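You operate a simulated robot arm through the tools that you are given. There is no shell and no other tool.

The job below is to be done with a simulated robot arm. You get a single attempt, and the scene is never put back.

JOB
Wipe the stain off the white tray where it stands.
Fine: put the cloth back, then load both bottles in the tray. Set down upright: white bottle, blue bottle. What is to be rubbed or washed off counts as gone when no trace of it is left.

Only the result counts: the job must be done as asked and must still hold three seconds after the hand-in. Knocking over, shifting, dropping, spilling or breaking anything else fails it. Flat cloth is picked up by pressing the open fingertips on it (5 to 10 N) and closing them slowly along it; thin cloth reads only 2 to 8 mm in the jaws.

ROBOT AND FRAMES
A 7-joint arm with a two-finger parallel gripper, fixed in place. Base frame: the origin is at the foot of the arm, x ahead of it, y to its left, z up; the work surface is at about z = 800. Readings come in mm, rad, newtons and seconds.
Its first joint turns from -2.601 to 2.601 rad. Payload 3.43 kg.
The tool frame sits at the grasp point between the pads (the TCP): z along the fingers, y along the line on which they close. The tips reach 30 mm beyond it. Largest opening 94 mm; finger width 28, thickness 10; the body of the gripper, 50 by 96 mm, starts 55 mm behind the TCP.
Orientation is that of the tool frame in the base frame, as a unit quaternion [w, x, y, z]. With the fingers straight down and closing along the base's y, the tool's x points along the base's -x, its y along +y and its z along -z.

CONTROLS
- The arm moves only by the tool apply_moves. Its argument "steps" is one flat list of numbers, 7 for each row, row after row: the closure, from 0 (fully open) to 1 (shut), then the shift along the tool's x, y, z in mm, then the turn, a rotation vector about the tool's x, y, z in rad. In form: [claw, tx, ty, tz, wx, wy, wz, claw, tx, ty, tz, wx, wy, wz, ...]. A call has 1 to 20 rows; each row is the pose to reach, as a shift and turn from the pose commanded when the call began, along the tool's axes at that moment. A row lasts 0.2 s, in which the tool goes at most 50 mm and 0.15 rad; a call with a longer step from one row to the next is refused whole, and so is a gripper value outside its range. A pose out of reach is approached as far as the arm can. The call stops where the force on the tool passes 40 N (or 10 N more than at its start, if that is more) or the arm is blocked; 0.2 s more then pass. Each finger travels about 45 mm/s and halts on what it meets, pressing with about 25 N; the grip force reading is that of the motor and also rises with nothing between the fingers. The clock runs only during rows and for 0.2 s after the last one: add rows that repeat a pose to give the fingers time. The reply holds the time, the measured pose of the TCP, the force on the tool along the base axes, the opening and the grip force, in the units named above and with some noise, with the torque about the TCP (base axes, N m) and any sound that the robot's microphone picked up.
- Cameras (640 x 400 px; columns grow to the right, rows downward): "scene" is fixed at [401.3, -499.7, 1400.4]; the picture's right is [0.88, -0.47, 0.00], its down [-0.14, -0.27, -0.95] and it looks along [0.45, 0.84, -0.30] (base axes); focal length 338 px, centre (320, 200). "wrist" rides on the gripper at [76, 14, -102] in the tool frame; the picture's right is [-0.18, 0.98, 0.00], its down [-0.75, -0.14, -0.64] and it looks along [-0.63, -0.12, 0.77] (tool axes); focal length 243 px, centre (320, 200). There is no depth. A picture from a camera that has moved, and an enlarged one, comes with that camera's place and axes in the base frame and with its lens.
- capture(camera): a new picture of that camera. It takes no simulated time.
- enlarge(camera, box): a new picture of the part [left, top, right, bottom] of that camera's present view, enlarged. It takes no simulated time.
- finish_job(): hands the job in; it is judged then, once.

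Nothing tells you positions but the pictures and the camera data. Unless the task says otherwise, let go and move clear before handing in.

The tools are called after "Request:" as a command line: name --argument value ..., lists and objects as JSON in quotes. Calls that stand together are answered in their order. apply_moves: Moves the arm, as the interface text tells. Its arguments: {"type":"object","properties":{"steps":{"type":"array"}},"required":["steps"]} The other tools are called the same way: capture (camera) takes a picture; enlarge (camera, box) takes an enlarged picture of a part of a camera's view; finish_job () hands the job in.

At the start:

```text
t: 0.0
ee_pos: [651.4, 473.1, 1139.8]
orientation: [0.0, 0.0, 1.0, 0.0]
ft_force: [-0.7, 0.0, -0.9]
ft_torque: [0.01, 0.01, 0.01]
grip_width: 94.0
finger_force: 0.0
```

scene: 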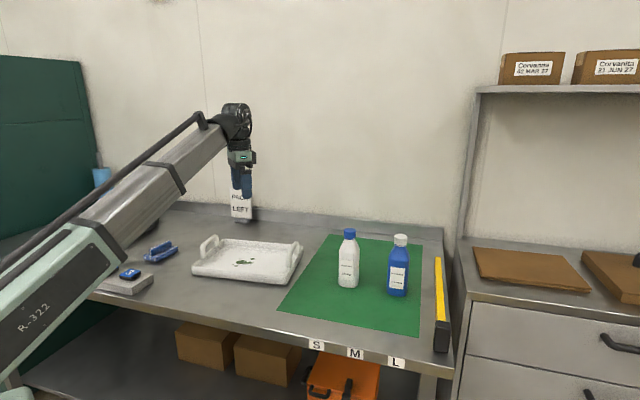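
wrist: 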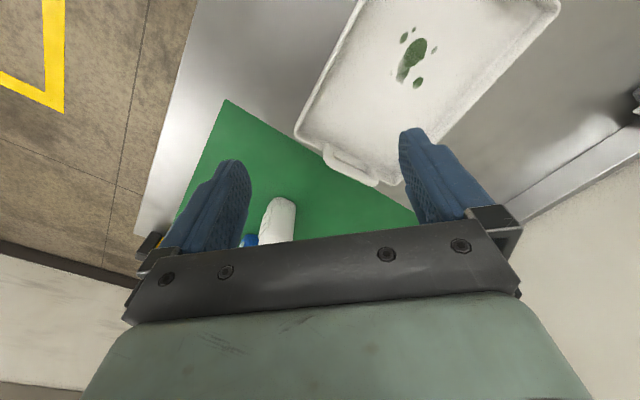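

I see a white tray with a green stain, a green mat with a white bottle (blue cap) and a blue bottle (white cap), and some blue item(s) to the left of the tray. I'll take closer pictures to locate the cloth and everything else.

Request:
enlarge --camera "scene" --box '[80, 200, 320, 350]'

Request:
enlarge --camera "scene" --box '[260, 210, 460, 335]'

Request:
enlarge --camera "scene" --box '[80, 90, 320, 240]'

Request:
enlarge --camera "wrist" --box '[240, 0, 640, 250]'

```text
2.67 times, centred on (200, 275) of scene
camera zoom: at [401.3, -499.7, 1400.4], right [0.88, -0.47, 0.0], down [-0.14, -0.27, -0.95], along [0.45, 0.84, -0.3], focal length 902 px, centre (640, 0)
```

zoom: 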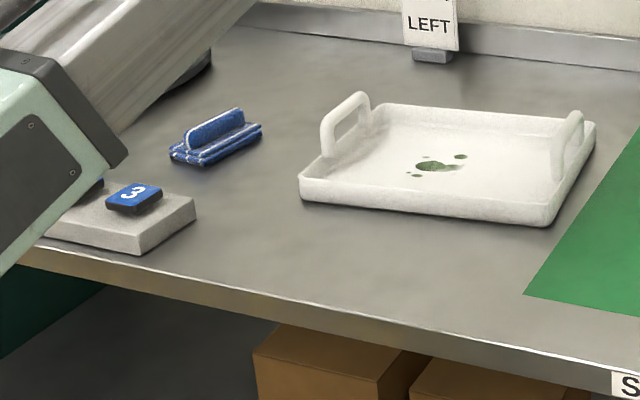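

```text
3.20 times, centred on (360, 272) of scene
camera zoom: at [401.3, -499.7, 1400.4], right [0.88, -0.47, 0.0], down [-0.14, -0.27, -0.95], along [0.45, 0.84, -0.3], focal length 1082 px, centre (192, -32)
```

zoom: 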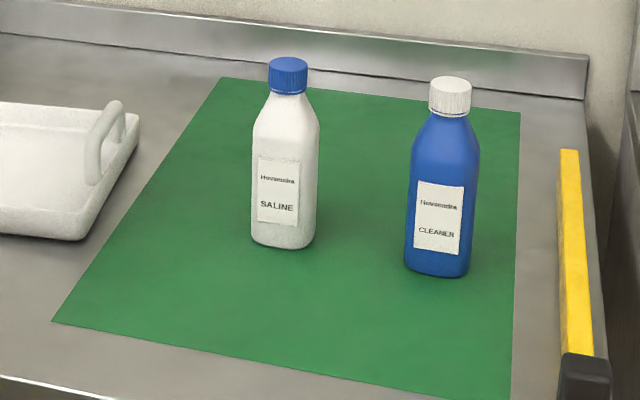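

```text
2.67 times, centred on (200, 165) of scene
camera zoom: at [401.3, -499.7, 1400.4], right [0.88, -0.47, 0.0], down [-0.14, -0.27, -0.95], along [0.45, 0.84, -0.3], focal length 902 px, centre (640, 293)
```

zoom: 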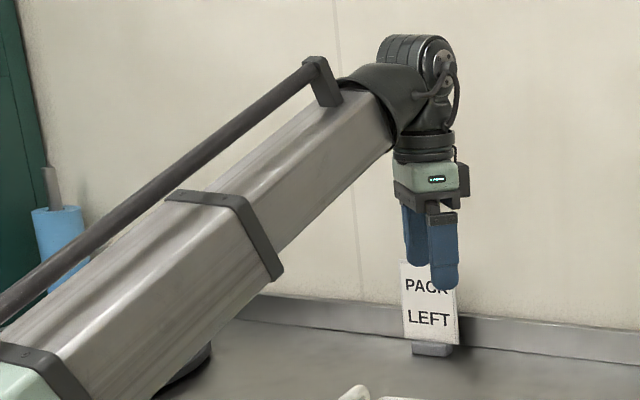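

```text
1.60 times, centred on (440, 125) of wrist
camera zoom: at [575.0, 486.0, 1241.0], right [0.18, 0.98, 0.0], down [0.75, -0.14, 0.64], along [0.63, -0.12, -0.77], focal length 388 px, centre (128, 320)
```

zoom: 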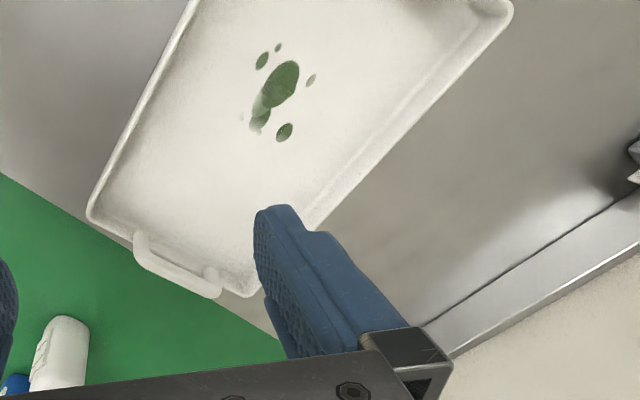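

The blue folded item left of the tray (about x 415, y 840) looks like the cloth. The stain is around (675, 617), and the bottles stand near (945, 318) and (1047, 205). I'll move high and turn the wrist camera toward the cloth to see it properly.

Request:
apply_moves --steps '[0, 18.4, 7.25, 0, 0, 0, -0.131, 0, 36.8, 14.5, 0, 0, 0, -0.262, 0, 55.2, 21.75, 0, 0, 0, -0.393, 0, 73.6, 29, 0, 0, 0, -0.524, 0, 92, 36.25, 0, 0, 0, -0.655, 0, 110.4, 43.5, 0, 0, 0, -0.785, 0, 128.8, 50.75, 0, 0, 0, -0.916, 0, 147.2, 58, 0, 0, 0, -1.047, 0, 165.6, 65.25, 0, 0, 0, -1.178, 0, 184, 72.5, 0, 0, 0, -1.309, 0, 202.4, 79.75, 0, 0, 0, -1.44, 0, 220.8, 87, 0, 0, 0, -1.571, 0, 220.8, 87, 0, 0, 0, -1.571]'

```text
t: 1.1
ee_pos: [567.7, 505.2, 1139.2]
orientation: [0.003, -0.284, 0.959, 0.003]
ft_force: [0.8, 1.3, -2.1]
ft_torque: [-0.14, -0.07, -0.07]
grip_width: 94.1
finger_force: 0.1
stopped in row 5: the force on the tool passed its limit at 49 N (the readings are from after the stop); the commanded pose is now the measured one
```

The move stopped on a 49 N force spike in mid-air, so I'll look for what caused it before moving on.

Request:
capture --camera "scene"

Request:
capture --camera "wrist"

```text
taken
```

scene: 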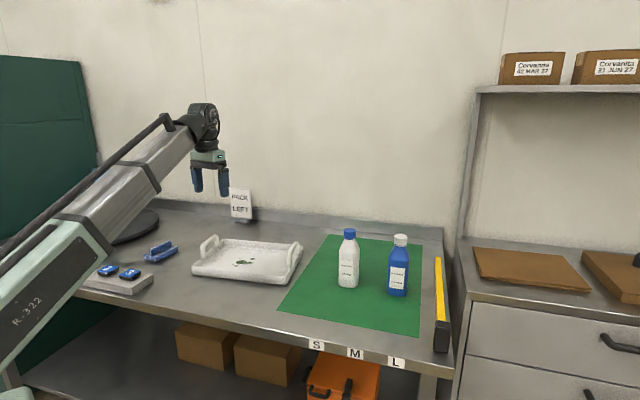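

```text
taken
camera wrist: at [496.2, 474.4, 1240.9], right [-0.38, 0.92, 0.0], down [0.7, 0.29, 0.65], along [0.6, 0.25, -0.76], focal length 243 px, centre (320, 200)
```

wrist: 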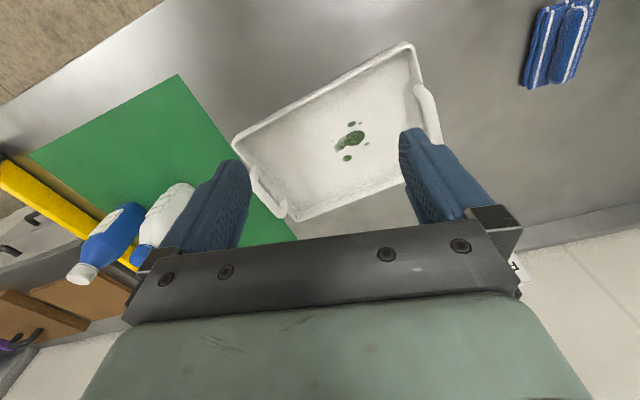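

Request:
enlarge --camera "wrist" --box '[440, 0, 640, 125]'

Request:
enlarge --camera "wrist" --box '[0, 100, 320, 300]'

Request:
enlarge --camera "scene" --box '[80, 180, 240, 300]'

```text
3.20 times, centred on (540, 62) of wrist
camera zoom: at [496.2, 474.4, 1240.9], right [-0.38, 0.92, 0.0], down [0.7, 0.29, 0.65], along [0.6, 0.25, -0.76], focal length 776 px, centre (-384, 640)
```

zoom: 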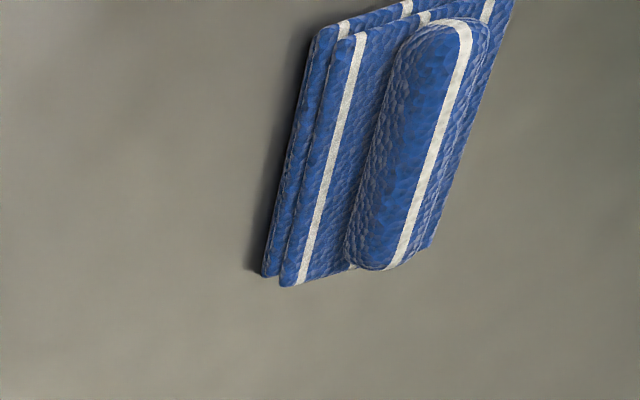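

```text
2.00 times, centred on (160, 200) of wrist
camera zoom: at [496.2, 474.4, 1240.9], right [-0.38, 0.92, 0.0], down [0.7, 0.29, 0.65], along [0.6, 0.25, -0.76], focal length 485 px, centre (640, 200)
```

zoom: 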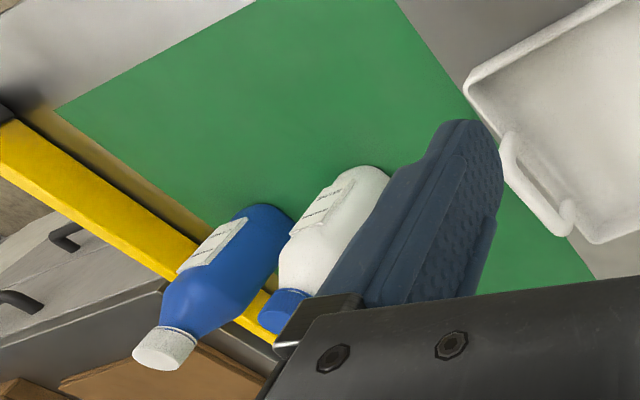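

```text
3.33 times, centred on (160, 240) of scene
camera zoom: at [401.3, -499.7, 1400.4], right [0.88, -0.47, 0.0], down [-0.14, -0.27, -0.95], along [0.45, 0.84, -0.3], focal length 1127 px, centre (853, 67)
```

zoom: 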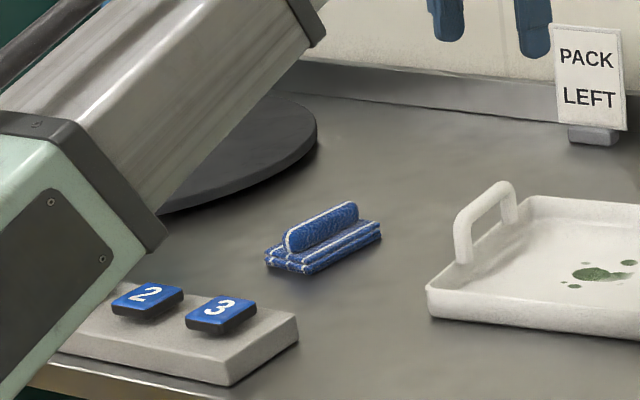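

Nothing was touched. That was probably an inertial spike, so I'll use smaller steps. The cloth is a folded blue pad with a standing ridge, centred near (420, 846) and running along about 33°. The current finger direction already suits that ridge. I'll take a closer look at the stain and tray from here.

Request:
enlarge --camera "wrist" --box '[220, 30, 460, 180]'

Request:
enlarge --camera "scene" --box '[180, 220, 310, 300]'

```text
2.67 times, centred on (340, 105) of wrist
camera zoom: at [496.2, 474.4, 1240.9], right [-0.38, 0.92, 0.0], down [0.7, 0.29, 0.65], along [0.6, 0.25, -0.76], focal length 647 px, centre (267, 453)
```

zoom: 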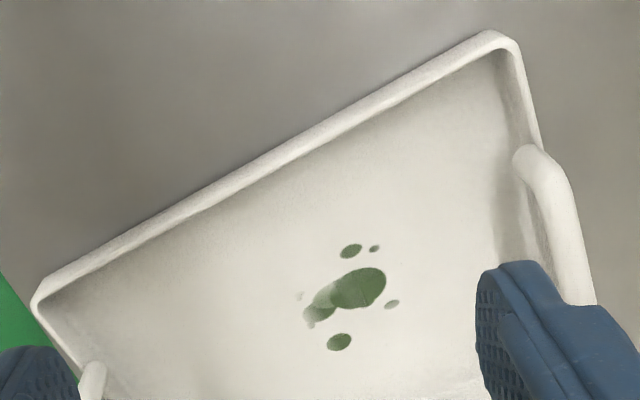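

```text
4.92 times, centred on (245, 260) of scene
camera zoom: at [401.3, -499.7, 1400.4], right [0.88, -0.47, 0.0], down [-0.14, -0.27, -0.95], along [0.45, 0.84, -0.3], focal length 1665 px, centre (689, -95)
```

zoom: 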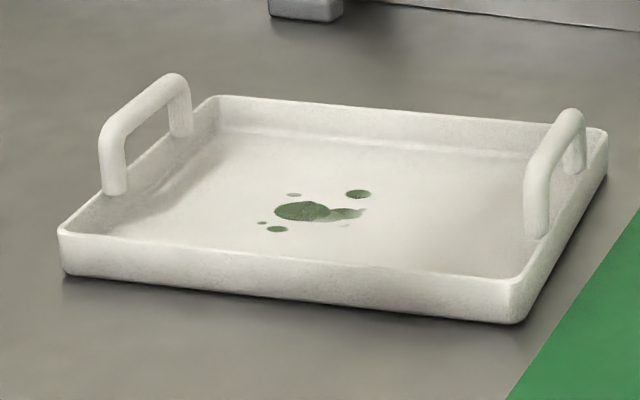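

The stain's patches lie within about x 630–715 and y 572–646. I'll now travel gently to hover over the cloth and look straight down at it.

Request:
apply_moves --steps '[0, -1.2, 7.3, 0.8, 0, 0, 0, 0, -3.1, 18.3, 2, 0, 0, 0, 0, -6.2, 36.7, 4, 0, 0, 0, 0, -9.9, 58.7, 6.4, 0, 0, 0, 0, -13.6, 80.7, 8.8, 0, 0, 0, 0, -17.3, 102.7, 11.2, 0, 0, 0, 0, -21, 124.7, 13.6, 0, 0, 0, 0, -24.7, 146.7, 16, 0, 0, 0, 0, -28.4, 168.7, 18.4, 0, 0, 0, 0, -32.1, 190.7, 20.8, 0, 0, 0, 0, -35.8, 212.7, 23.2, 0, 0, 0, 0, -39.5, 234.8, 25.6, 0, 0, 0, 0, -43.2, 256.8, 28, 0, 0, 0, 0, -46.9, 278.8, 30.4, 0, 0, 0, 0, -50.6, 300.8, 32.8, 0, 0, 0, 0, -54.3, 322.8, 35.2, 0, 0, 0, 0, -57.4, 341.1, 37.2, 0, 0, 0, 0, -59.8, 355.8, 38.8, 0, 0, 0, 0, -61.1, 363.1, 39.6, 0, 0, 0, 0, -61.7, 366.8, 40, 0, 0, 0]'

```text
t: 5.3
ee_pos: [419.0, 844.6, 1100.3]
orientation: [0.003, -0.285, 0.958, 0.003]
ft_force: [0.1, 0.2, -0.3]
ft_torque: [0.03, 0.02, -0.02]
grip_width: 94.2
finger_force: 0.2
```

The arm is now hovering over the cloth at z 1100 with no trouble. I'll look straight down at it to refine its position and orientation.

Request:
capture --camera "wrist"

Request:
enlarge --camera "wrist" --box '[240, 0, 400, 120]'

Request:
enlarge --camera "scene" --box '[120, 220, 220, 290]'

```text
taken
camera wrist: at [346.6, 815.1, 1201.8], right [-0.38, 0.92, 0.0], down [0.7, 0.29, 0.65], along [0.6, 0.25, -0.76], focal length 243 px, centre (320, 200)
```

wrist: 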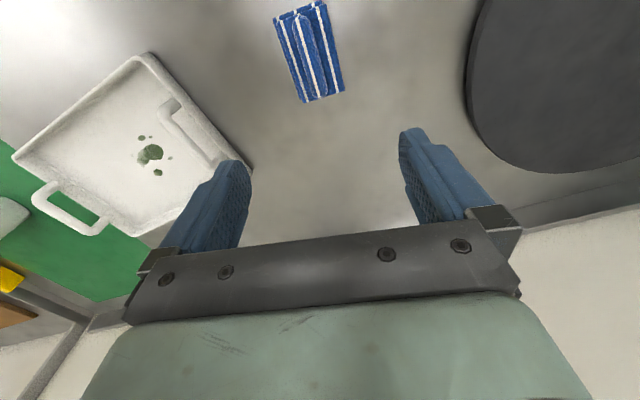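

```text
3.33 times, centred on (320, 60) of wrist
camera zoom: at [346.6, 815.1, 1201.8], right [-0.38, 0.92, 0.0], down [0.7, 0.29, 0.65], along [0.6, 0.25, -0.76], focal length 809 px, centre (320, 667)
```

zoom: 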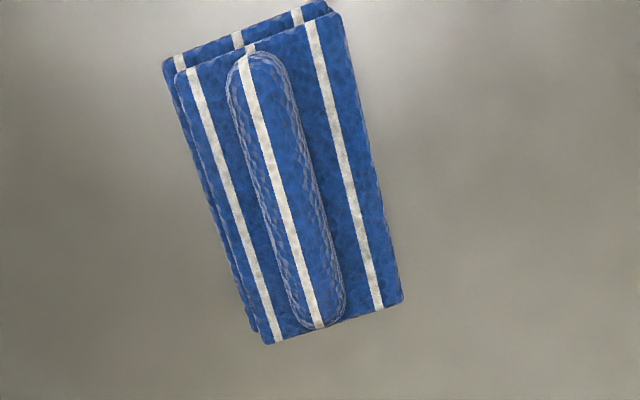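

```text
5.71 times, centred on (170, 255) of scene
camera zoom: at [401.3, -499.7, 1400.4], right [0.88, -0.47, 0.0], down [-0.14, -0.27, -0.95], along [0.45, 0.84, -0.3], focal length 1933 px, centre (1177, -114)
```

zoom: 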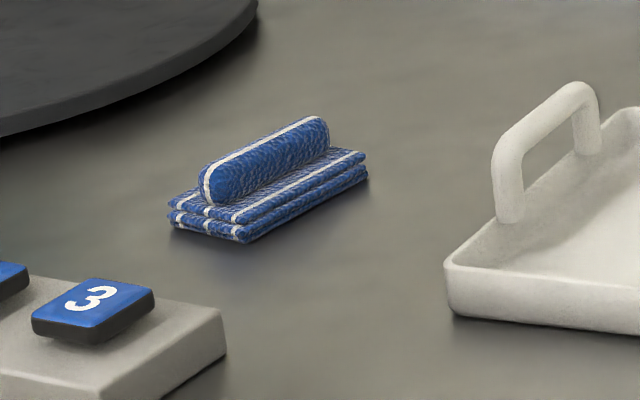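

From this view the ridge's centre is near (411, 830), the ridge line is at about 38°, and its top is around z 845. I'll line up with it, descend part way and check again.

Request:
apply_moves --steps '[0, 3, -1.5, 4, 0, 0, -0.02, 0, 7, -3.5, 12, 0, 0, -0.047, 0, 11, -5.5, 24, 0, 0, -0.075, 0, 14.1, -7, 40, 0, 0, -0.094, 0, 14.1, -7, 60, 0, 0, -0.094, 0, 14.1, -7, 80, 0, 0, -0.094, 0, 14.1, -7, 100, 0, 0, -0.094, 0, 14.1, -7, 120, 0, 0, -0.094, 0, 14.1, -7, 140, 0, 0, -0.094, 0, 14.1, -7, 155, 0, 0, -0.094, 0, 14.1, -7, 166, 0, 0, -0.094, 0, 14.1, -7, 174, 0, 0, -0.094, 0, 14.1, -7, 178, 0, 0, -0.094, 0, 14.1, -7, 180, 0, 0, -0.094]'

Request:
capture --camera "wrist"

Request:
enlarge --camera "scene" --box '[110, 180, 230, 290]'

```text
t: 8.3
ee_pos: [412.7, 832.1, 921.2]
orientation: [0.003, -0.33, 0.944, 0.002]
ft_force: [-0.1, -0.5, -0.6]
ft_torque: [-0.03, 0.01, 0.0]
grip_width: 94.0
finger_force: 0.0
```

```text
taken
camera wrist: at [343.5, 795.9, 1022.0], right [-0.47, 0.88, 0.0], down [0.67, 0.35, 0.65], along [0.57, 0.3, -0.76], focal length 243 px, centre (320, 200)
```

wrist: 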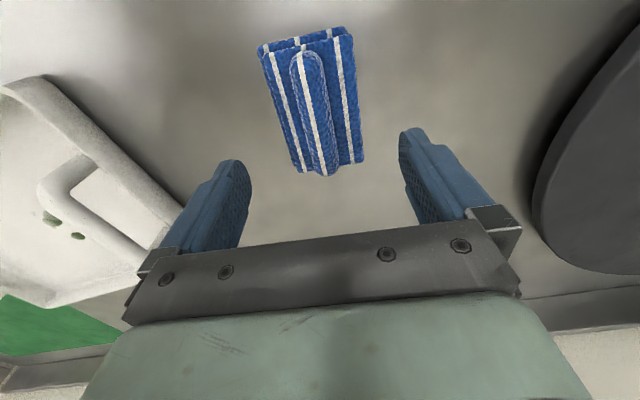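

```text
3.64 times, centred on (170, 235) of scene
camera zoom: at [401.3, -499.7, 1400.4], right [0.88, -0.47, 0.0], down [-0.14, -0.27, -0.95], along [0.45, 0.84, -0.3], focal length 1230 px, centre (866, 73)
```

zoom: 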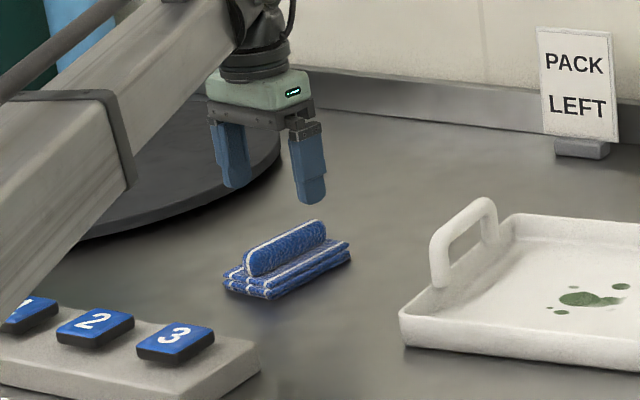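

The fingers are aligned with the ridge. I take the pad top to be about z 819 and the ridge top about 847, so I'll lower the tips to about z 823 and close slowly on the ridge.

Request:
apply_moves --steps '[0, 1, -0.5, 5, 0, 0, 0, 0, 2, -1, 15, 0, 0, 0, 0, 3, -1.5, 28, 0, 0, 0, 0, 3, -1.5, 41, 0, 0, 0, 0, 3, -1.5, 52, 0, 0, 0, 0, 3, -1.5, 60, 0, 0, 0, 0, 3, -1.5, 65, 0, 0, 0, 0, 3, -1.5, 68, 0, 0, 0, 0, 3, -1.5, 68, 0, 0, 0]'

Request:
capture --camera "wrist"

Request:
enlarge --camera "scene" --box '[120, 210, 210, 280]'

```text
t: 10.3
ee_pos: [412.6, 830.9, 852.7]
orientation: [0.003, -0.33, 0.944, 0.002]
ft_force: [0.1, -0.3, -0.3]
ft_torque: [0.01, 0.0, 0.02]
grip_width: 93.7
finger_force: 0.0
```

```text
taken
camera wrist: at [343.3, 793.4, 953.8], right [-0.47, 0.88, 0.0], down [0.67, 0.35, 0.65], along [0.57, 0.3, -0.76], focal length 243 px, centre (320, 200)
```

wrist: 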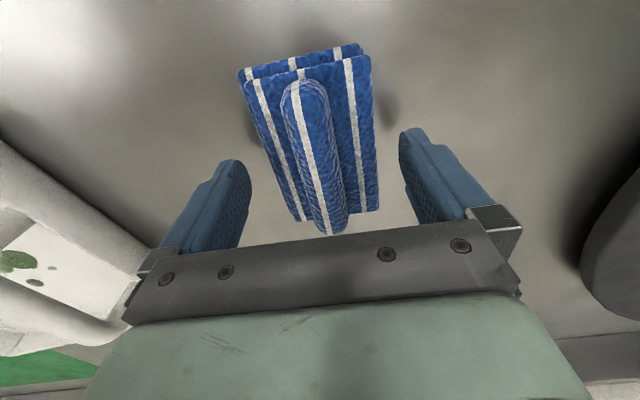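

```text
5.71 times, centred on (165, 245) of scene
camera zoom: at [401.3, -499.7, 1400.4], right [0.88, -0.47, 0.0], down [-0.14, -0.27, -0.95], along [0.45, 0.84, -0.3], focal length 1933 px, centre (1206, -57)
```

zoom: 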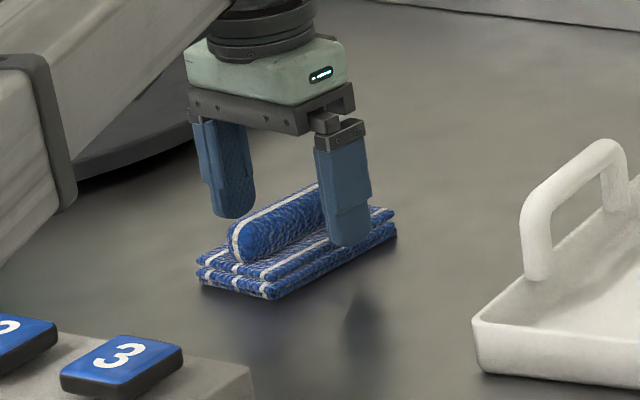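

The tips are roughly level with the pad's top layer. I'll raise 4 mm so the fingers clear it, then close gradually on the ridge.

Request:
apply_moves --steps '[0, 0, 0, -4, 0, 0, 0, 0.1, 0, 0, -4, 0, 0, 0, 0.2, 0, 0, -4, 0, 0, 0, 0.3, 0, 0, -4, 0, 0, 0, 0.4, 0, 0, -4, 0, 0, 0, 0.5, 0, 0, -4, 0, 0, 0, 0.55, 0, 0, -4, 0, 0, 0, 0.55, 0, 0, -4, 0, 0, 0]'

Request:
enlarge --camera "scene" --box '[120, 210, 210, 280]'

Request:
capture --camera "wrist"

```text
t: 12.1
ee_pos: [412.8, 831.5, 858.8]
orientation: [0.004, -0.33, 0.944, 0.002]
ft_force: [0.2, 0.2, -0.3]
ft_torque: [-0.01, 0.03, -0.02]
grip_width: 42.3
finger_force: 0.1
```

```text
5.71 times, centred on (165, 245) of scene
camera zoom: at [401.3, -499.7, 1400.4], right [0.88, -0.47, 0.0], down [-0.14, -0.27, -0.95], along [0.45, 0.84, -0.3], focal length 1933 px, centre (1206, -57)
```

zoom: 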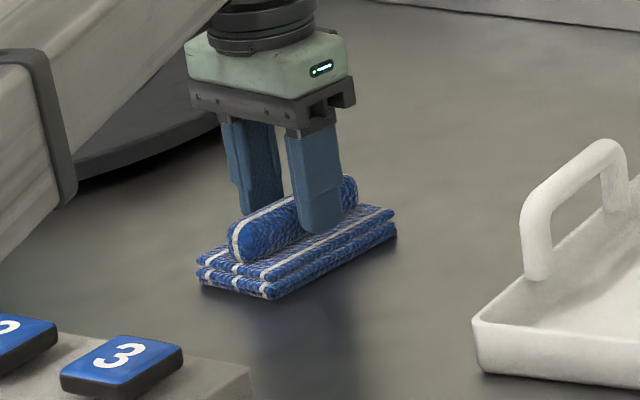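

```text
taken
camera wrist: at [344.2, 793.6, 958.1], right [-0.47, 0.88, 0.0], down [0.67, 0.36, 0.65], along [0.57, 0.3, -0.76], focal length 243 px, centre (320, 200)
```

wrist: 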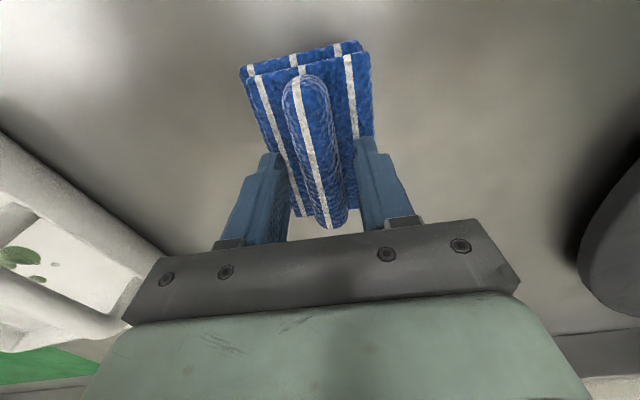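

The fingers straddle the ridge above the pad. I'll lower by 3 mm and close fully, slowly.

Request:
apply_moves --steps '[0.55, 0, 0, 1.5, 0, 0, 0, 0.55, 0, 0, 3, 0, 0, 0, 0.62, 0, 0, 3, 0, 0, 0, 0.68, 0, 0, 3, 0, 0, 0, 0.74, 0, 0, 3, 0, 0, 0, 0.8, 0, 0, 3, 0, 0, 0, 0.86, 0, 0, 3, 0, 0, 0, 0.92, 0, 0, 3, 0, 0, 0, 1, 0, 0, 3, 0, 0, 0, 1, 0, 0, 3, 0, 0, 0, 1, 0, 0, 3, 0, 0, 0, 1, 0, 0, 3, 0, 0, 0]'

Request:
enlarge --camera "scene" --box '[120, 210, 210, 280]'

Request:
capture --camera "wrist"

```text
t: 14.7
ee_pos: [413.4, 830.3, 854.2]
orientation: [0.004, -0.33, 0.944, 0.002]
ft_force: [-0.9, -0.6, 1.3]
ft_torque: [-0.04, -0.02, -0.04]
grip_width: 23.0
finger_force: 25.0
```

```text
5.71 times, centred on (165, 245) of scene
camera zoom: at [401.3, -499.7, 1400.4], right [0.88, -0.47, 0.0], down [-0.14, -0.27, -0.95], along [0.45, 0.84, -0.3], focal length 1933 px, centre (1206, -57)
```

zoom: 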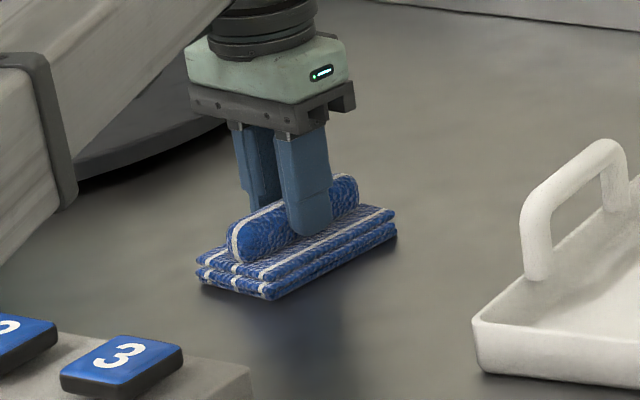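

```text
taken
camera wrist: at [343.8, 793.6, 955.0], right [-0.47, 0.88, 0.0], down [0.67, 0.36, 0.65], along [0.57, 0.3, -0.76], focal length 243 px, centre (320, 200)
```

wrist: 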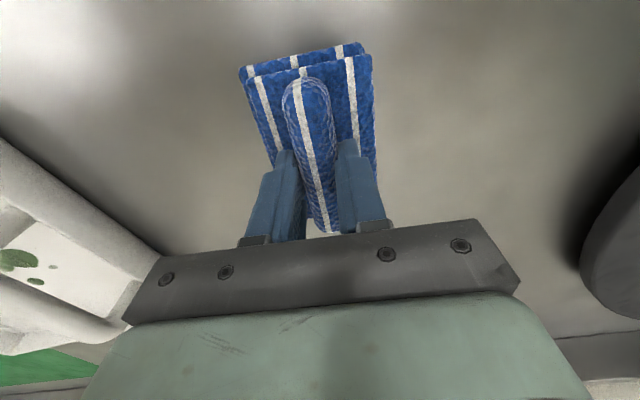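

The ridge is gripped at 23 mm and 25 N, with the pad bottom about 54 mm below the TCP. I'll lift slowly and check the hold.

Request:
apply_moves --steps '[1, 0, 0, -2, 0, 0, 0, 1, 0, 0, -5, 0, 0, 0, 1, 0, 0, -10, 0, 0, 0, 1, 0, 0, -18, 0, 0, 0, 1, 0, 0, -28, 0, 0, 0, 1, 0, 0, -40, 0, 0, 0, 1, 0, 0, -54, 0, 0, 0, 1, 0, 0, -68, 0, 0, 0, 1, 0, 0, -82, 0, 0, 0, 1, 0, 0, -96, 0, 0, 0, 1, 0, 0, -108, 0, 0, 0, 1, 0, 0, -116, 0, 0, 0, 1, 0, 0, -120, 0, 0, 0, 1, 0, 0, -120, 0, 0, 0]'

Request:
capture --camera "scene"

Request:
capture --camera "wrist"

```text
t: 17.7
ee_pos: [410.2, 830.9, 973.1]
orientation: [0.004, -0.33, 0.944, 0.002]
ft_force: [-0.3, -0.7, -0.7]
ft_torque: [0.01, 0.03, -0.01]
grip_width: 23.0
finger_force: 25.1
```

```text
taken
```

scene: 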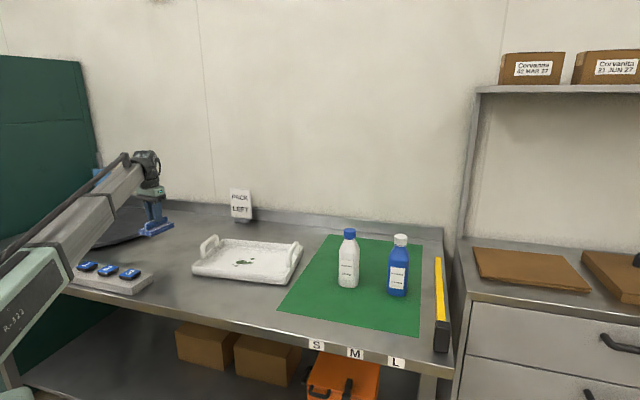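

```text
taken
camera wrist: at [342.1, 793.4, 1074.3], right [-0.47, 0.88, 0.0], down [0.67, 0.36, 0.65], along [0.57, 0.3, -0.76], focal length 243 px, centre (320, 200)
```

wrist: 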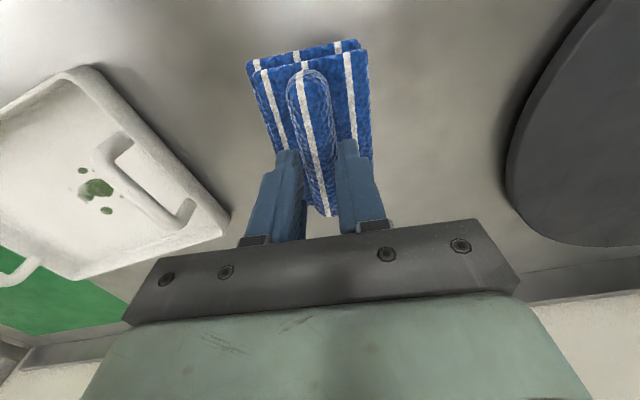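

Request:
enlarge --camera "wrist" --box '[230, 20, 400, 230]'

Request:
enlarge --camera "scene" --box '[110, 140, 210, 260]'

```text
1.90 times, centred on (315, 125) of wrist
camera zoom: at [342.1, 793.4, 1074.3], right [-0.47, 0.88, 0.0], down [0.67, 0.36, 0.65], along [0.57, 0.3, -0.76], focal length 462 px, centre (330, 343)
```

zoom: 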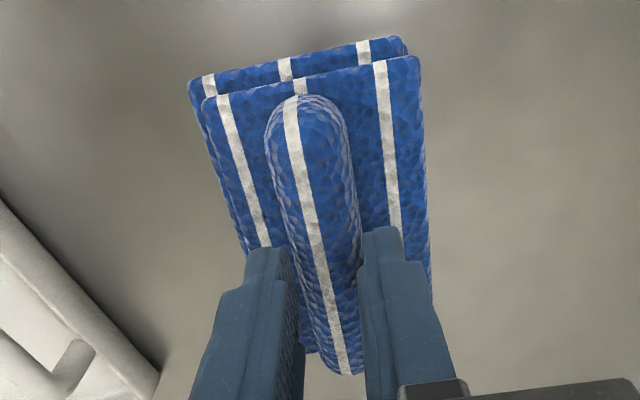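

```text
3.33 times, centred on (160, 200) of scene
camera zoom: at [401.3, -499.7, 1400.4], right [0.88, -0.47, 0.0], down [-0.14, -0.27, -0.95], along [0.45, 0.84, -0.3], focal length 1127 px, centre (853, 200)
```

zoom: 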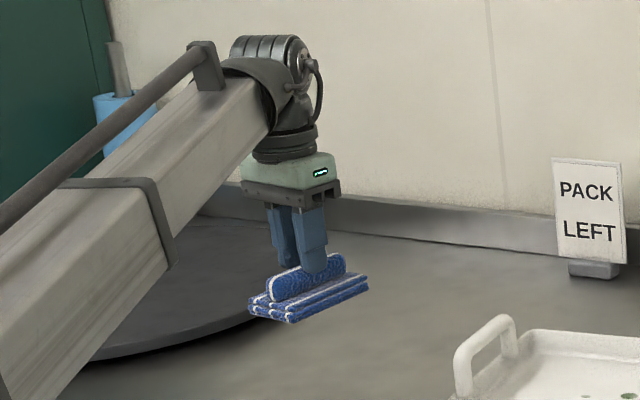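

The cloth hangs securely. Next I'll raise it to clear the tray handle and carry it over to the stain centre at about (672, 608).

Request:
apply_moves --steps '[1, 0, 0, -10, 0, 0, 0, 1, -0.7, -3.4, -25, 0, 0, 0, 1, -2.7, -13.5, -38, 0, 0, 0, 1, -6, -30.4, -44, 0, 0, 0, 1, -9.9, -50.6, -45, 0, 0, 0, 1, -13.9, -70.9, -45, 0, 0, 0, 1, -17.9, -91.1, -45, 0, 0, 0, 1, -21.9, -111.3, -45, 0, 0, 0, 1, -25.9, -131.6, -45, 0, 0, 0, 1, -29.8, -151.8, -45, 0, 0, 0, 1, -33.8, -172.1, -45, 0, 0, 0, 1, -37.8, -192.3, -45, 0, 0, 0, 1, -41.8, -212.6, -45, 0, 0, 0, 1, -45.7, -232.8, -45, 0, 0, 0, 1, -49.7, -253.1, -45, 0, 0, 0, 1, -53.7, -273.3, -45, 0, 0, 0, 1, -57.7, -293.5, -45, 0, 0, 0, 1, -61.7, -313.8, -45, 0, 0, 0, 1, -65, -330.7, -45, 0, 0, 0, 1, -66.3, -337.4, -45, 0, 0, 0]'

Request:
capture --camera "scene"

Request:
capture --camera "wrist"

```text
t: 21.9
ee_pos: [672.6, 604.3, 1019.8]
orientation: [0.004, -0.33, 0.944, 0.002]
ft_force: [0.3, -0.2, -0.8]
ft_torque: [0.03, -0.01, -0.01]
grip_width: 23.2
finger_force: 25.1
```

```text
taken
```

scene: 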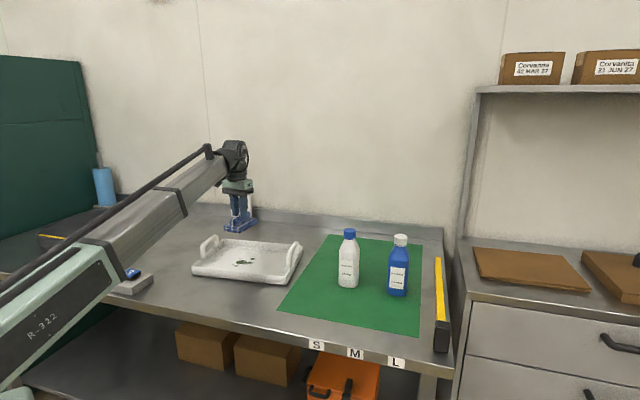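

```text
taken
camera wrist: at [603.6, 568.6, 1120.1], right [-0.47, 0.88, 0.0], down [0.67, 0.36, 0.65], along [0.57, 0.3, -0.76], focal length 243 px, centre (320, 200)
```

wrist: 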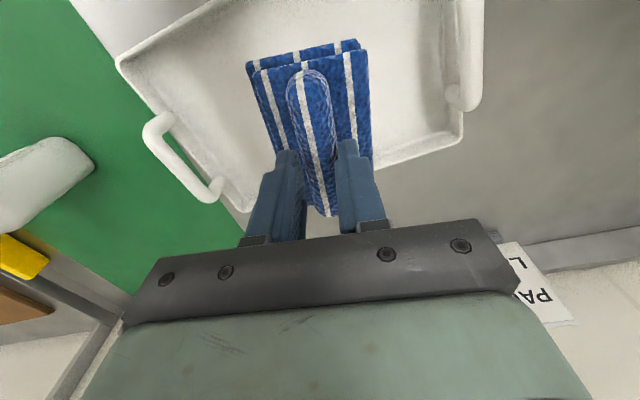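

The pad is over the stain. I'll lower to just above the tray floor and check.

Request:
apply_moves --steps '[1, -1, 1, 4, 0, 0, 0, 1, -2, 2, 12, 0, 0, 0, 1, -2.5, 3, 24, 0, 0, 0, 1, -2.5, 3, 38, 0, 0, 0, 1, -2.5, 3, 54, 0, 0, 0, 1, -2.5, 3, 70, 0, 0, 0, 1, -2.5, 3, 86, 0, 0, 0, 1, -2.5, 3, 100, 0, 0, 0, 1, -2.5, 3, 112, 0, 0, 0, 1, -2.5, 3, 122, 0, 0, 0, 1, -2.5, 3, 128, 0, 0, 0, 1, -2.5, 3, 131, 0, 0, 0, 1, -2.5, 3, 132, 0, 0, 0]'

Request:
enlarge --camera "scene" --box '[180, 180, 310, 300]'

Request:
capture --camera "wrist"

```text
t: 24.7
ee_pos: [674.2, 612.8, 888.0]
orientation: [0.004, -0.33, 0.944, 0.002]
ft_force: [0.4, -0.7, 0.2]
ft_torque: [0.02, -0.04, -0.04]
grip_width: 23.2
finger_force: 25.3
```

```text
3.33 times, centred on (245, 240) of scene
camera zoom: at [401.3, -499.7, 1400.4], right [0.88, -0.47, 0.0], down [-0.14, -0.27, -0.95], along [0.45, 0.84, -0.3], focal length 1127 px, centre (570, 67)
```

zoom: 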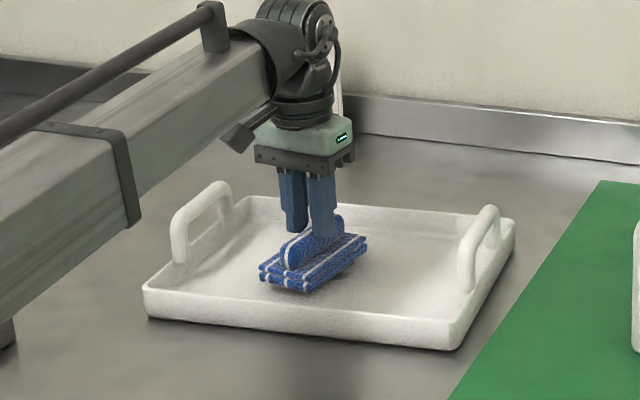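

```text
taken
camera wrist: at [604.5, 575.3, 987.8], right [-0.47, 0.88, 0.0], down [0.67, 0.35, 0.65], along [0.57, 0.3, -0.76], focal length 243 px, centre (320, 200)
```

wrist: 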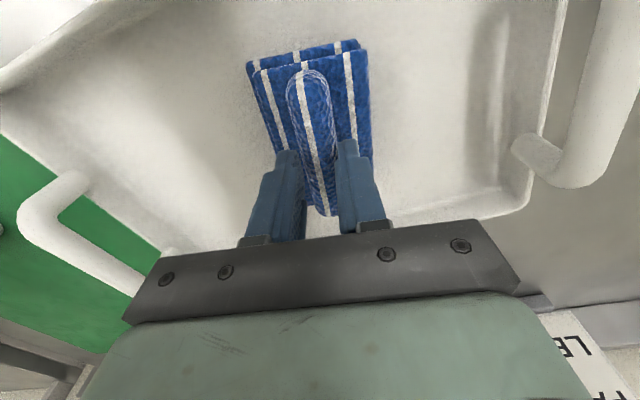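

Everything is clear. I'll lower in small steps until I feel contact.

Request:
apply_moves --steps '[1, 0, 0, 3, 0, 0, 0, 1, 0, 0, 6, 0, 0, 0, 1, 0, 0, 9, 0, 0, 0, 1, 0, 0, 12, 0, 0, 0, 1, 0, 0, 15, 0, 0, 0, 1, 0, 0, 16, 0, 0, 0]'

```text
t: 26.1
ee_pos: [675.4, 611.3, 873.4]
orientation: [0.005, -0.33, 0.944, 0.002]
ft_force: [-3.1, -3.3, 36.0]
ft_torque: [-0.12, 0.06, -0.03]
grip_width: 23.3
finger_force: 25.1
```

Contact came sooner than expected, at 36 N. I'll back off a little to a gentle pressure.

Request:
apply_moves --steps '[1, 0, 0, -0.7, 0, 0, 0, 1, 0, 0, -0.7, 0, 0, 0]'

```text
t: 26.7
ee_pos: [673.6, 612.1, 873.6]
orientation: [0.005, -0.33, 0.944, 0.002]
ft_force: [-3.5, -2.5, 30.7]
ft_torque: [0.01, 0.0, 0.0]
grip_width: 22.9
finger_force: 24.9
```

Request:
apply_moves --steps '[1, 0, 0, -1, 0, 0, 0, 1, 0, 0, -2, 0, 0, 0, 1, 0, 0, -2, 0, 0, 0]'

```text
t: 27.5
ee_pos: [674.5, 611.3, 873.4]
orientation: [0.004, -0.33, 0.944, 0.002]
ft_force: [0.9, 0.3, 1.3]
ft_torque: [0.1, -0.1, 0.05]
grip_width: 23.0
finger_force: 24.7
```

Request:
apply_moves --steps '[1, 0, 0, 0.4, 0, 0, 0, 1, 0, 0, 0.7, 0, 0, 0, 1, 0, 0, 0.7, 0, 0, 0]'

Request:
enlarge --camera "scene" --box '[180, 180, 310, 300]'

Request:
capture --camera "wrist"

```text
t: 28.3
ee_pos: [673.2, 610.9, 872.8]
orientation: [0.004, -0.33, 0.944, 0.002]
ft_force: [-0.9, 0.4, 7.5]
ft_torque: [0.0, 0.04, 0.03]
grip_width: 23.0
finger_force: 24.5
```

```text
3.33 times, centred on (245, 240) of scene
camera zoom: at [401.3, -499.7, 1400.4], right [0.88, -0.47, 0.0], down [-0.14, -0.27, -0.95], along [0.45, 0.84, -0.3], focal length 1127 px, centre (570, 67)
```

zoom: 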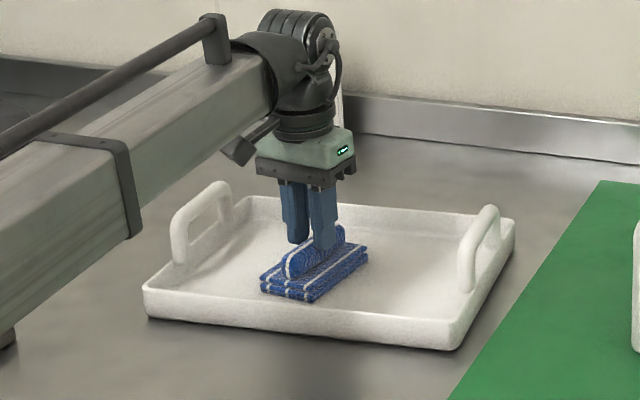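

```text
taken
camera wrist: at [604.7, 574.5, 974.3], right [-0.47, 0.88, 0.0], down [0.67, 0.36, 0.65], along [0.57, 0.3, -0.76], focal length 243 px, centre (320, 200)
```

wrist: 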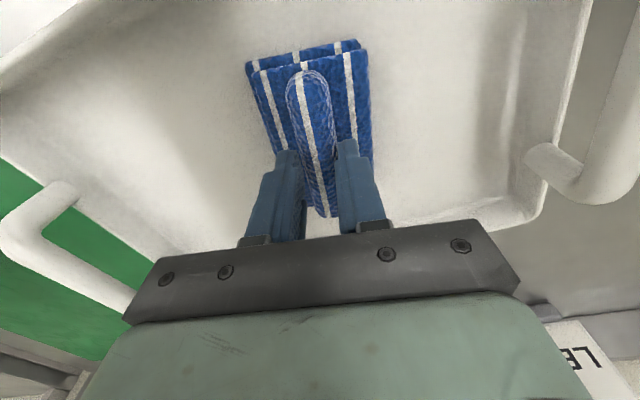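

I have a steady 7.5 N on the tray floor. I'll make the first gentle strokes across the stain, then verify the tray hasn't moved.

Request:
apply_moves --steps '[1, 0, -4, 0, 0, 0, 0, 1, 0, -12, 0, 0, 0, 0, 1, 0, -22, 0, 0, 0, 0, 1, 0, -32, 0, 0, 0, 0, 1, 0, -40, 0, 0, 0, 0, 1, 0, -44, 0, 0, 0, 0, 1, 0, -40, 0, 0, 0, 0, 1, 0, -30, 0, 0, 0, 0, 1, 0, -18, 0, 0, 0, 0, 1, 0, -6, 0, 0, 0, 0, 1, 0, 6, 0, 0, 0, 0, 1, 0, 18, 0, 0, 0, 0, 1, 0, 30, 0, 0, 0, 0, 1, 0, 38, 0, 0, 0, 0, 1, 0, 42, 0, 0, 0, 0, 1, 0, 38, 0, 0, 0, 0, 1, 0, 28, 0, 0, 0, 0, 1, 0, 16, 0, 0, 0, 0, 1, 0, 6, 0, 0, 0, 0, 1, 0, 0, 0, 0, 0, 0]'

Request:
enlarge --camera "scene" --box '[180, 180, 310, 300]'

Request:
capture --camera "wrist"

```text
t: 32.5
ee_pos: [673.9, 610.5, 873.6]
orientation: [0.004, -0.33, 0.944, 0.001]
ft_force: [-0.9, 1.1, 1.9]
ft_torque: [0.05, 0.04, -0.02]
grip_width: 22.9
finger_force: 24.8
```

```text
3.33 times, centred on (245, 240) of scene
camera zoom: at [401.3, -499.7, 1400.4], right [0.88, -0.47, 0.0], down [-0.14, -0.27, -0.95], along [0.45, 0.84, -0.3], focal length 1127 px, centre (570, 67)
```

zoom: 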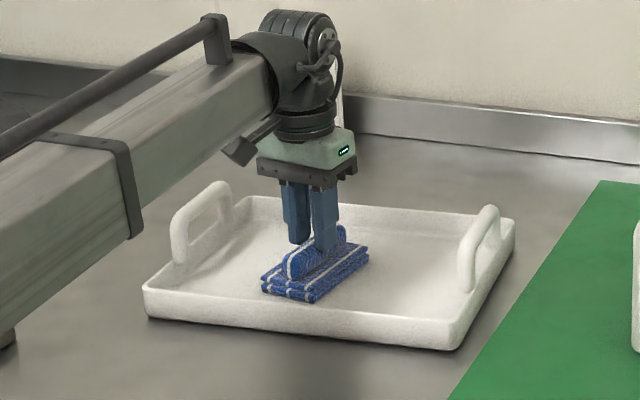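

```text
taken
camera wrist: at [605.6, 573.4, 974.2], right [-0.47, 0.88, 0.0], down [0.67, 0.35, 0.65], along [0.57, 0.3, -0.76], focal length 243 px, centre (320, 200)
```

wrist: 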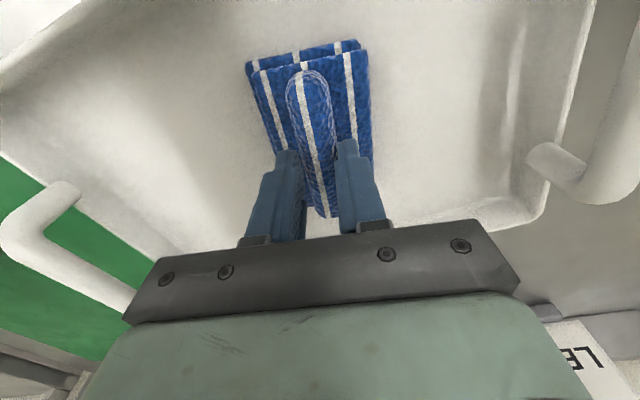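

The tray stayed put and the strokes seem to be working. I'll add a touch more pressure and make more passes, offset fore and aft, to cover all the droplets.

Request:
apply_moves --steps '[1, -5, -4, 0.5, 0, 0, 0, 1, -10, -14, 0.6, 0, 0, 0, 1, -14, -26, 0.6, 0, 0, 0, 1, -15, -38, 0.6, 0, 0, 0, 1, -15, -44, 0.6, 0, 0, 0, 1, -15, -36, 0.6, 0, 0, 0, 1, -15, -22, 0.6, 0, 0, 0, 1, -15, -8, 0.6, 0, 0, 0, 1, -15, 6, 0.6, 0, 0, 0, 1, -15, 20, 0.6, 0, 0, 0, 1, -15, 34, 0.6, 0, 0, 0, 1, -13, 44, 0.6, 0, 0, 0, 1, -5, 44, 0.6, 0, 0, 0, 1, 5, 40, 0.6, 0, 0, 0, 1, 10, 30, 0.6, 0, 0, 0, 1, 12, 18, 0.6, 0, 0, 0, 1, 12, 4, 0.6, 0, 0, 0, 1, 12, -10, 0.6, 0, 0, 0, 1, 12, -24, 0.6, 0, 0, 0, 1, 12, -34, 0.6, 0, 0, 0]'

Request:
enlarge --camera "scene" --box '[180, 180, 310, 300]'

```text
t: 36.7
ee_pos: [685.1, 579.1, 873.2]
orientation: [0.004, -0.329, 0.944, 0.002]
ft_force: [-5.2, 7.2, 20.3]
ft_torque: [0.03, 0.36, -0.09]
grip_width: 22.9
finger_force: 24.8
```

```text
3.33 times, centred on (245, 240) of scene
camera zoom: at [401.3, -499.7, 1400.4], right [0.88, -0.47, 0.0], down [-0.14, -0.27, -0.95], along [0.45, 0.84, -0.3], focal length 1127 px, centre (570, 67)
```

zoom: 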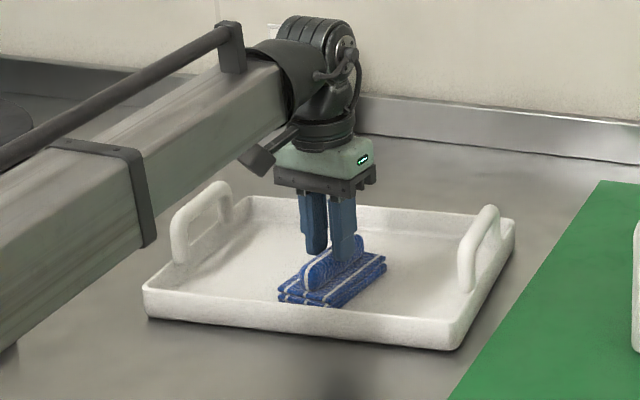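

Force rose to 20 N there, so I'll ease off slightly and do another set of overlapping passes.

Request:
apply_moves --steps '[1, 0, 6, -0.5, 0, 0, 0, 1, 0, 18, -0.5, 0, 0, 0, 1, 0, 32, -0.5, 0, 0, 0, 1, 0, 46, -0.5, 0, 0, 0, 1, 0, 60, -0.5, 0, 0, 0, 1, -2, 72, -0.5, 0, 0, 0, 1, -8, 78, -0.5, 0, 0, 0, 1, -12, 70, -0.5, 0, 0, 0, 1, -12, 56, -0.5, 0, 0, 0, 1, -12, 42, -0.5, 0, 0, 0, 1, -12, 28, -0.5, 0, 0, 0, 1, -12, 14, -0.5, 0, 0, 0, 1, -14, 0, -0.5, 0, 0, 0, 1, -20, -9, -0.5, 0, 0, 0, 1, -28, -4, -0.5, 0, 0, 0, 1, -30, 10, -0.5, 0, 0, 0, 1, -30, 24, -0.5, 0, 0, 0, 1, -30, 38, -0.5, 0, 0, 0, 1, -30, 52, -0.5, 0, 0, 0, 1, -30, 64, -0.5, 0, 0, 0]'

Request:
enlarge --camera "scene" --box '[180, 180, 310, 300]'

```text
t: 40.9
ee_pos: [669.4, 647.0, 871.6]
orientation: [0.004, -0.329, 0.944, 0.001]
ft_force: [2.1, -2.3, 6.4]
ft_torque: [-0.12, -0.01, 0.01]
grip_width: 22.7
finger_force: 25.2
```

```text
3.33 times, centred on (245, 240) of scene
camera zoom: at [401.3, -499.7, 1400.4], right [0.88, -0.47, 0.0], down [-0.14, -0.27, -0.95], along [0.45, 0.84, -0.3], focal length 1127 px, centre (570, 67)
```

zoom: 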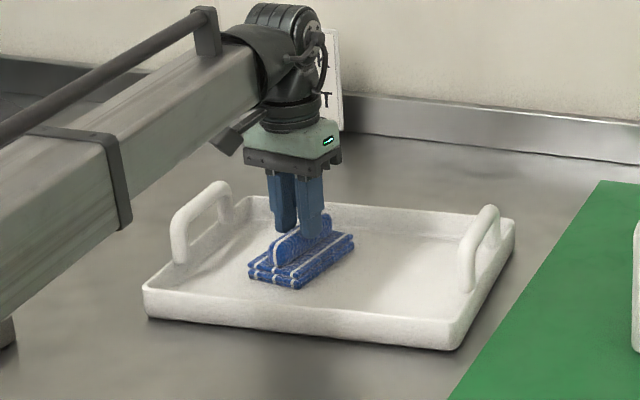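

The tray hasn't moved. I'll lift the cloth straight up and inspect the floor for leftover traces.

Request:
apply_moves --steps '[1, 0, 0, -2, 0, 0, 0, 1, 0, 0, -6, 0, 0, 0, 1, 0, 0, -14, 0, 0, 0, 1, 0, 0, -26, 0, 0, 0, 1, 0, 0, -40, 0, 0, 0, 1, 0, 0, -56, 0, 0, 0, 1, 0, 0, -72, 0, 0, 0, 1, 0, 0, -88, 0, 0, 0, 1, 0, 0, -104, 0, 0, 0, 1, 0, 0, -120, 0, 0, 0, 1, 0, 0, -134, 0, 0, 0, 1, 0, 0, -144, 0, 0, 0, 1, 0, 0, -149, 0, 0, 0, 1, 0, 0, -150, 0, 0, 0]'

Request:
capture --camera "wrist"

Request:
enlarge --camera "scene" --box '[180, 220, 310, 300]'

```text
t: 43.9
ee_pos: [667.6, 645.7, 1023.7]
orientation: [0.003, -0.33, 0.944, 0.001]
ft_force: [-0.3, -0.2, 0.0]
ft_torque: [-0.01, 0.02, 0.0]
grip_width: 22.9
finger_force: 25.2
```

```text
taken
camera wrist: at [598.7, 609.2, 1124.8], right [-0.47, 0.88, 0.0], down [0.67, 0.36, 0.65], along [0.57, 0.3, -0.76], focal length 243 px, centre (320, 200)
```

wrist: 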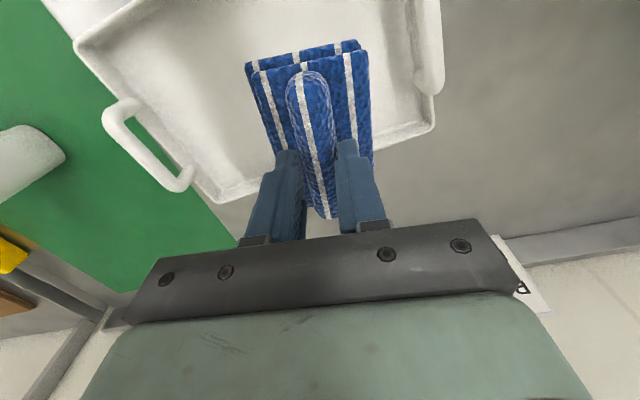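

```text
4.92 times, centred on (245, 260) of scene
camera zoom: at [401.3, -499.7, 1400.4], right [0.88, -0.47, 0.0], down [-0.14, -0.27, -0.95], along [0.45, 0.84, -0.3], focal length 1665 px, centre (689, -95)
```

zoom: 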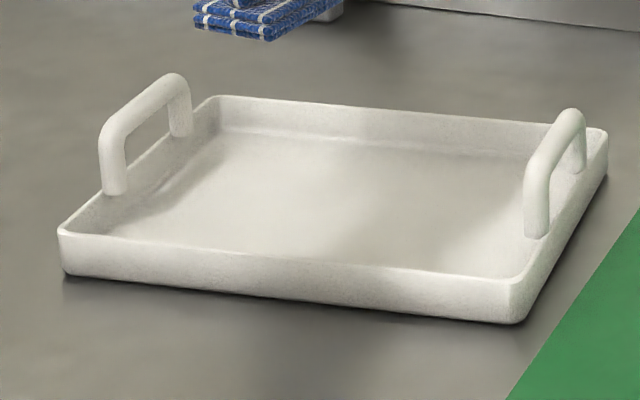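

The tray looks clean and sits exactly where it was. I'll zoom in hard to rule out faint traces.

Request:
enlarge --camera "scene" --box '[215, 245, 275, 282]'

Request:
enlarge --camera "scene" --box '[195, 238, 300, 285]'

Request:
enlarge --camera "wrist" --box '[80, 0, 440, 210]'

```text
10.67 times, centred on (245, 264) of scene
camera zoom: at [401.3, -499.7, 1400.4], right [0.88, -0.47, 0.0], down [-0.14, -0.27, -0.95], along [0.45, 0.84, -0.3], focal length 3608 px, centre (1120, -477)
```

zoom: 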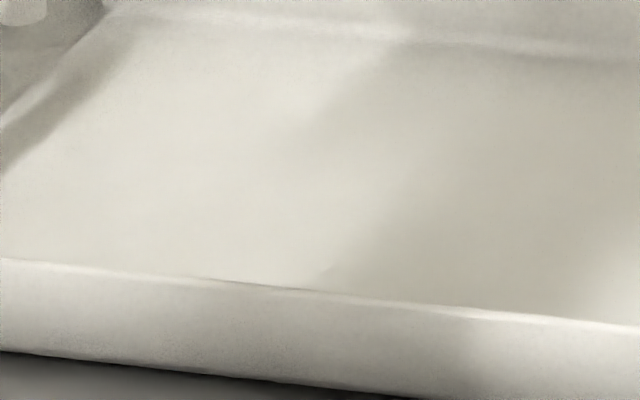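

```text
6.10 times, centred on (248, 262) of scene
camera zoom: at [401.3, -499.7, 1400.4], right [0.88, -0.47, 0.0], down [-0.14, -0.27, -0.95], along [0.45, 0.84, -0.3], focal length 2062 px, centre (762, -175)
```

zoom: 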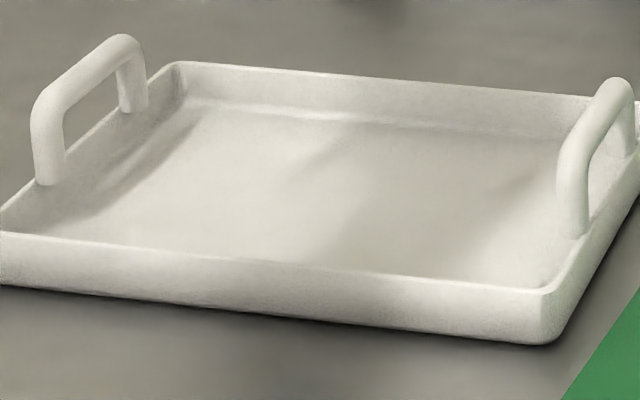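

```text
1.78 times, centred on (260, 105) of wrist
camera zoom: at [598.7, 609.2, 1124.8], right [-0.47, 0.88, 0.0], down [0.67, 0.36, 0.65], along [0.57, 0.3, -0.76], focal length 431 px, centre (427, 369)
```

zoom: 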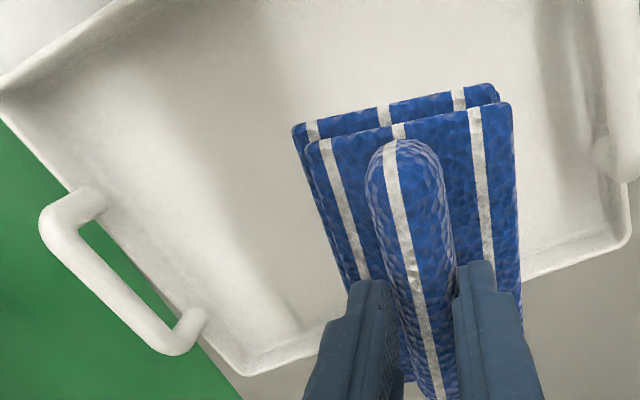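

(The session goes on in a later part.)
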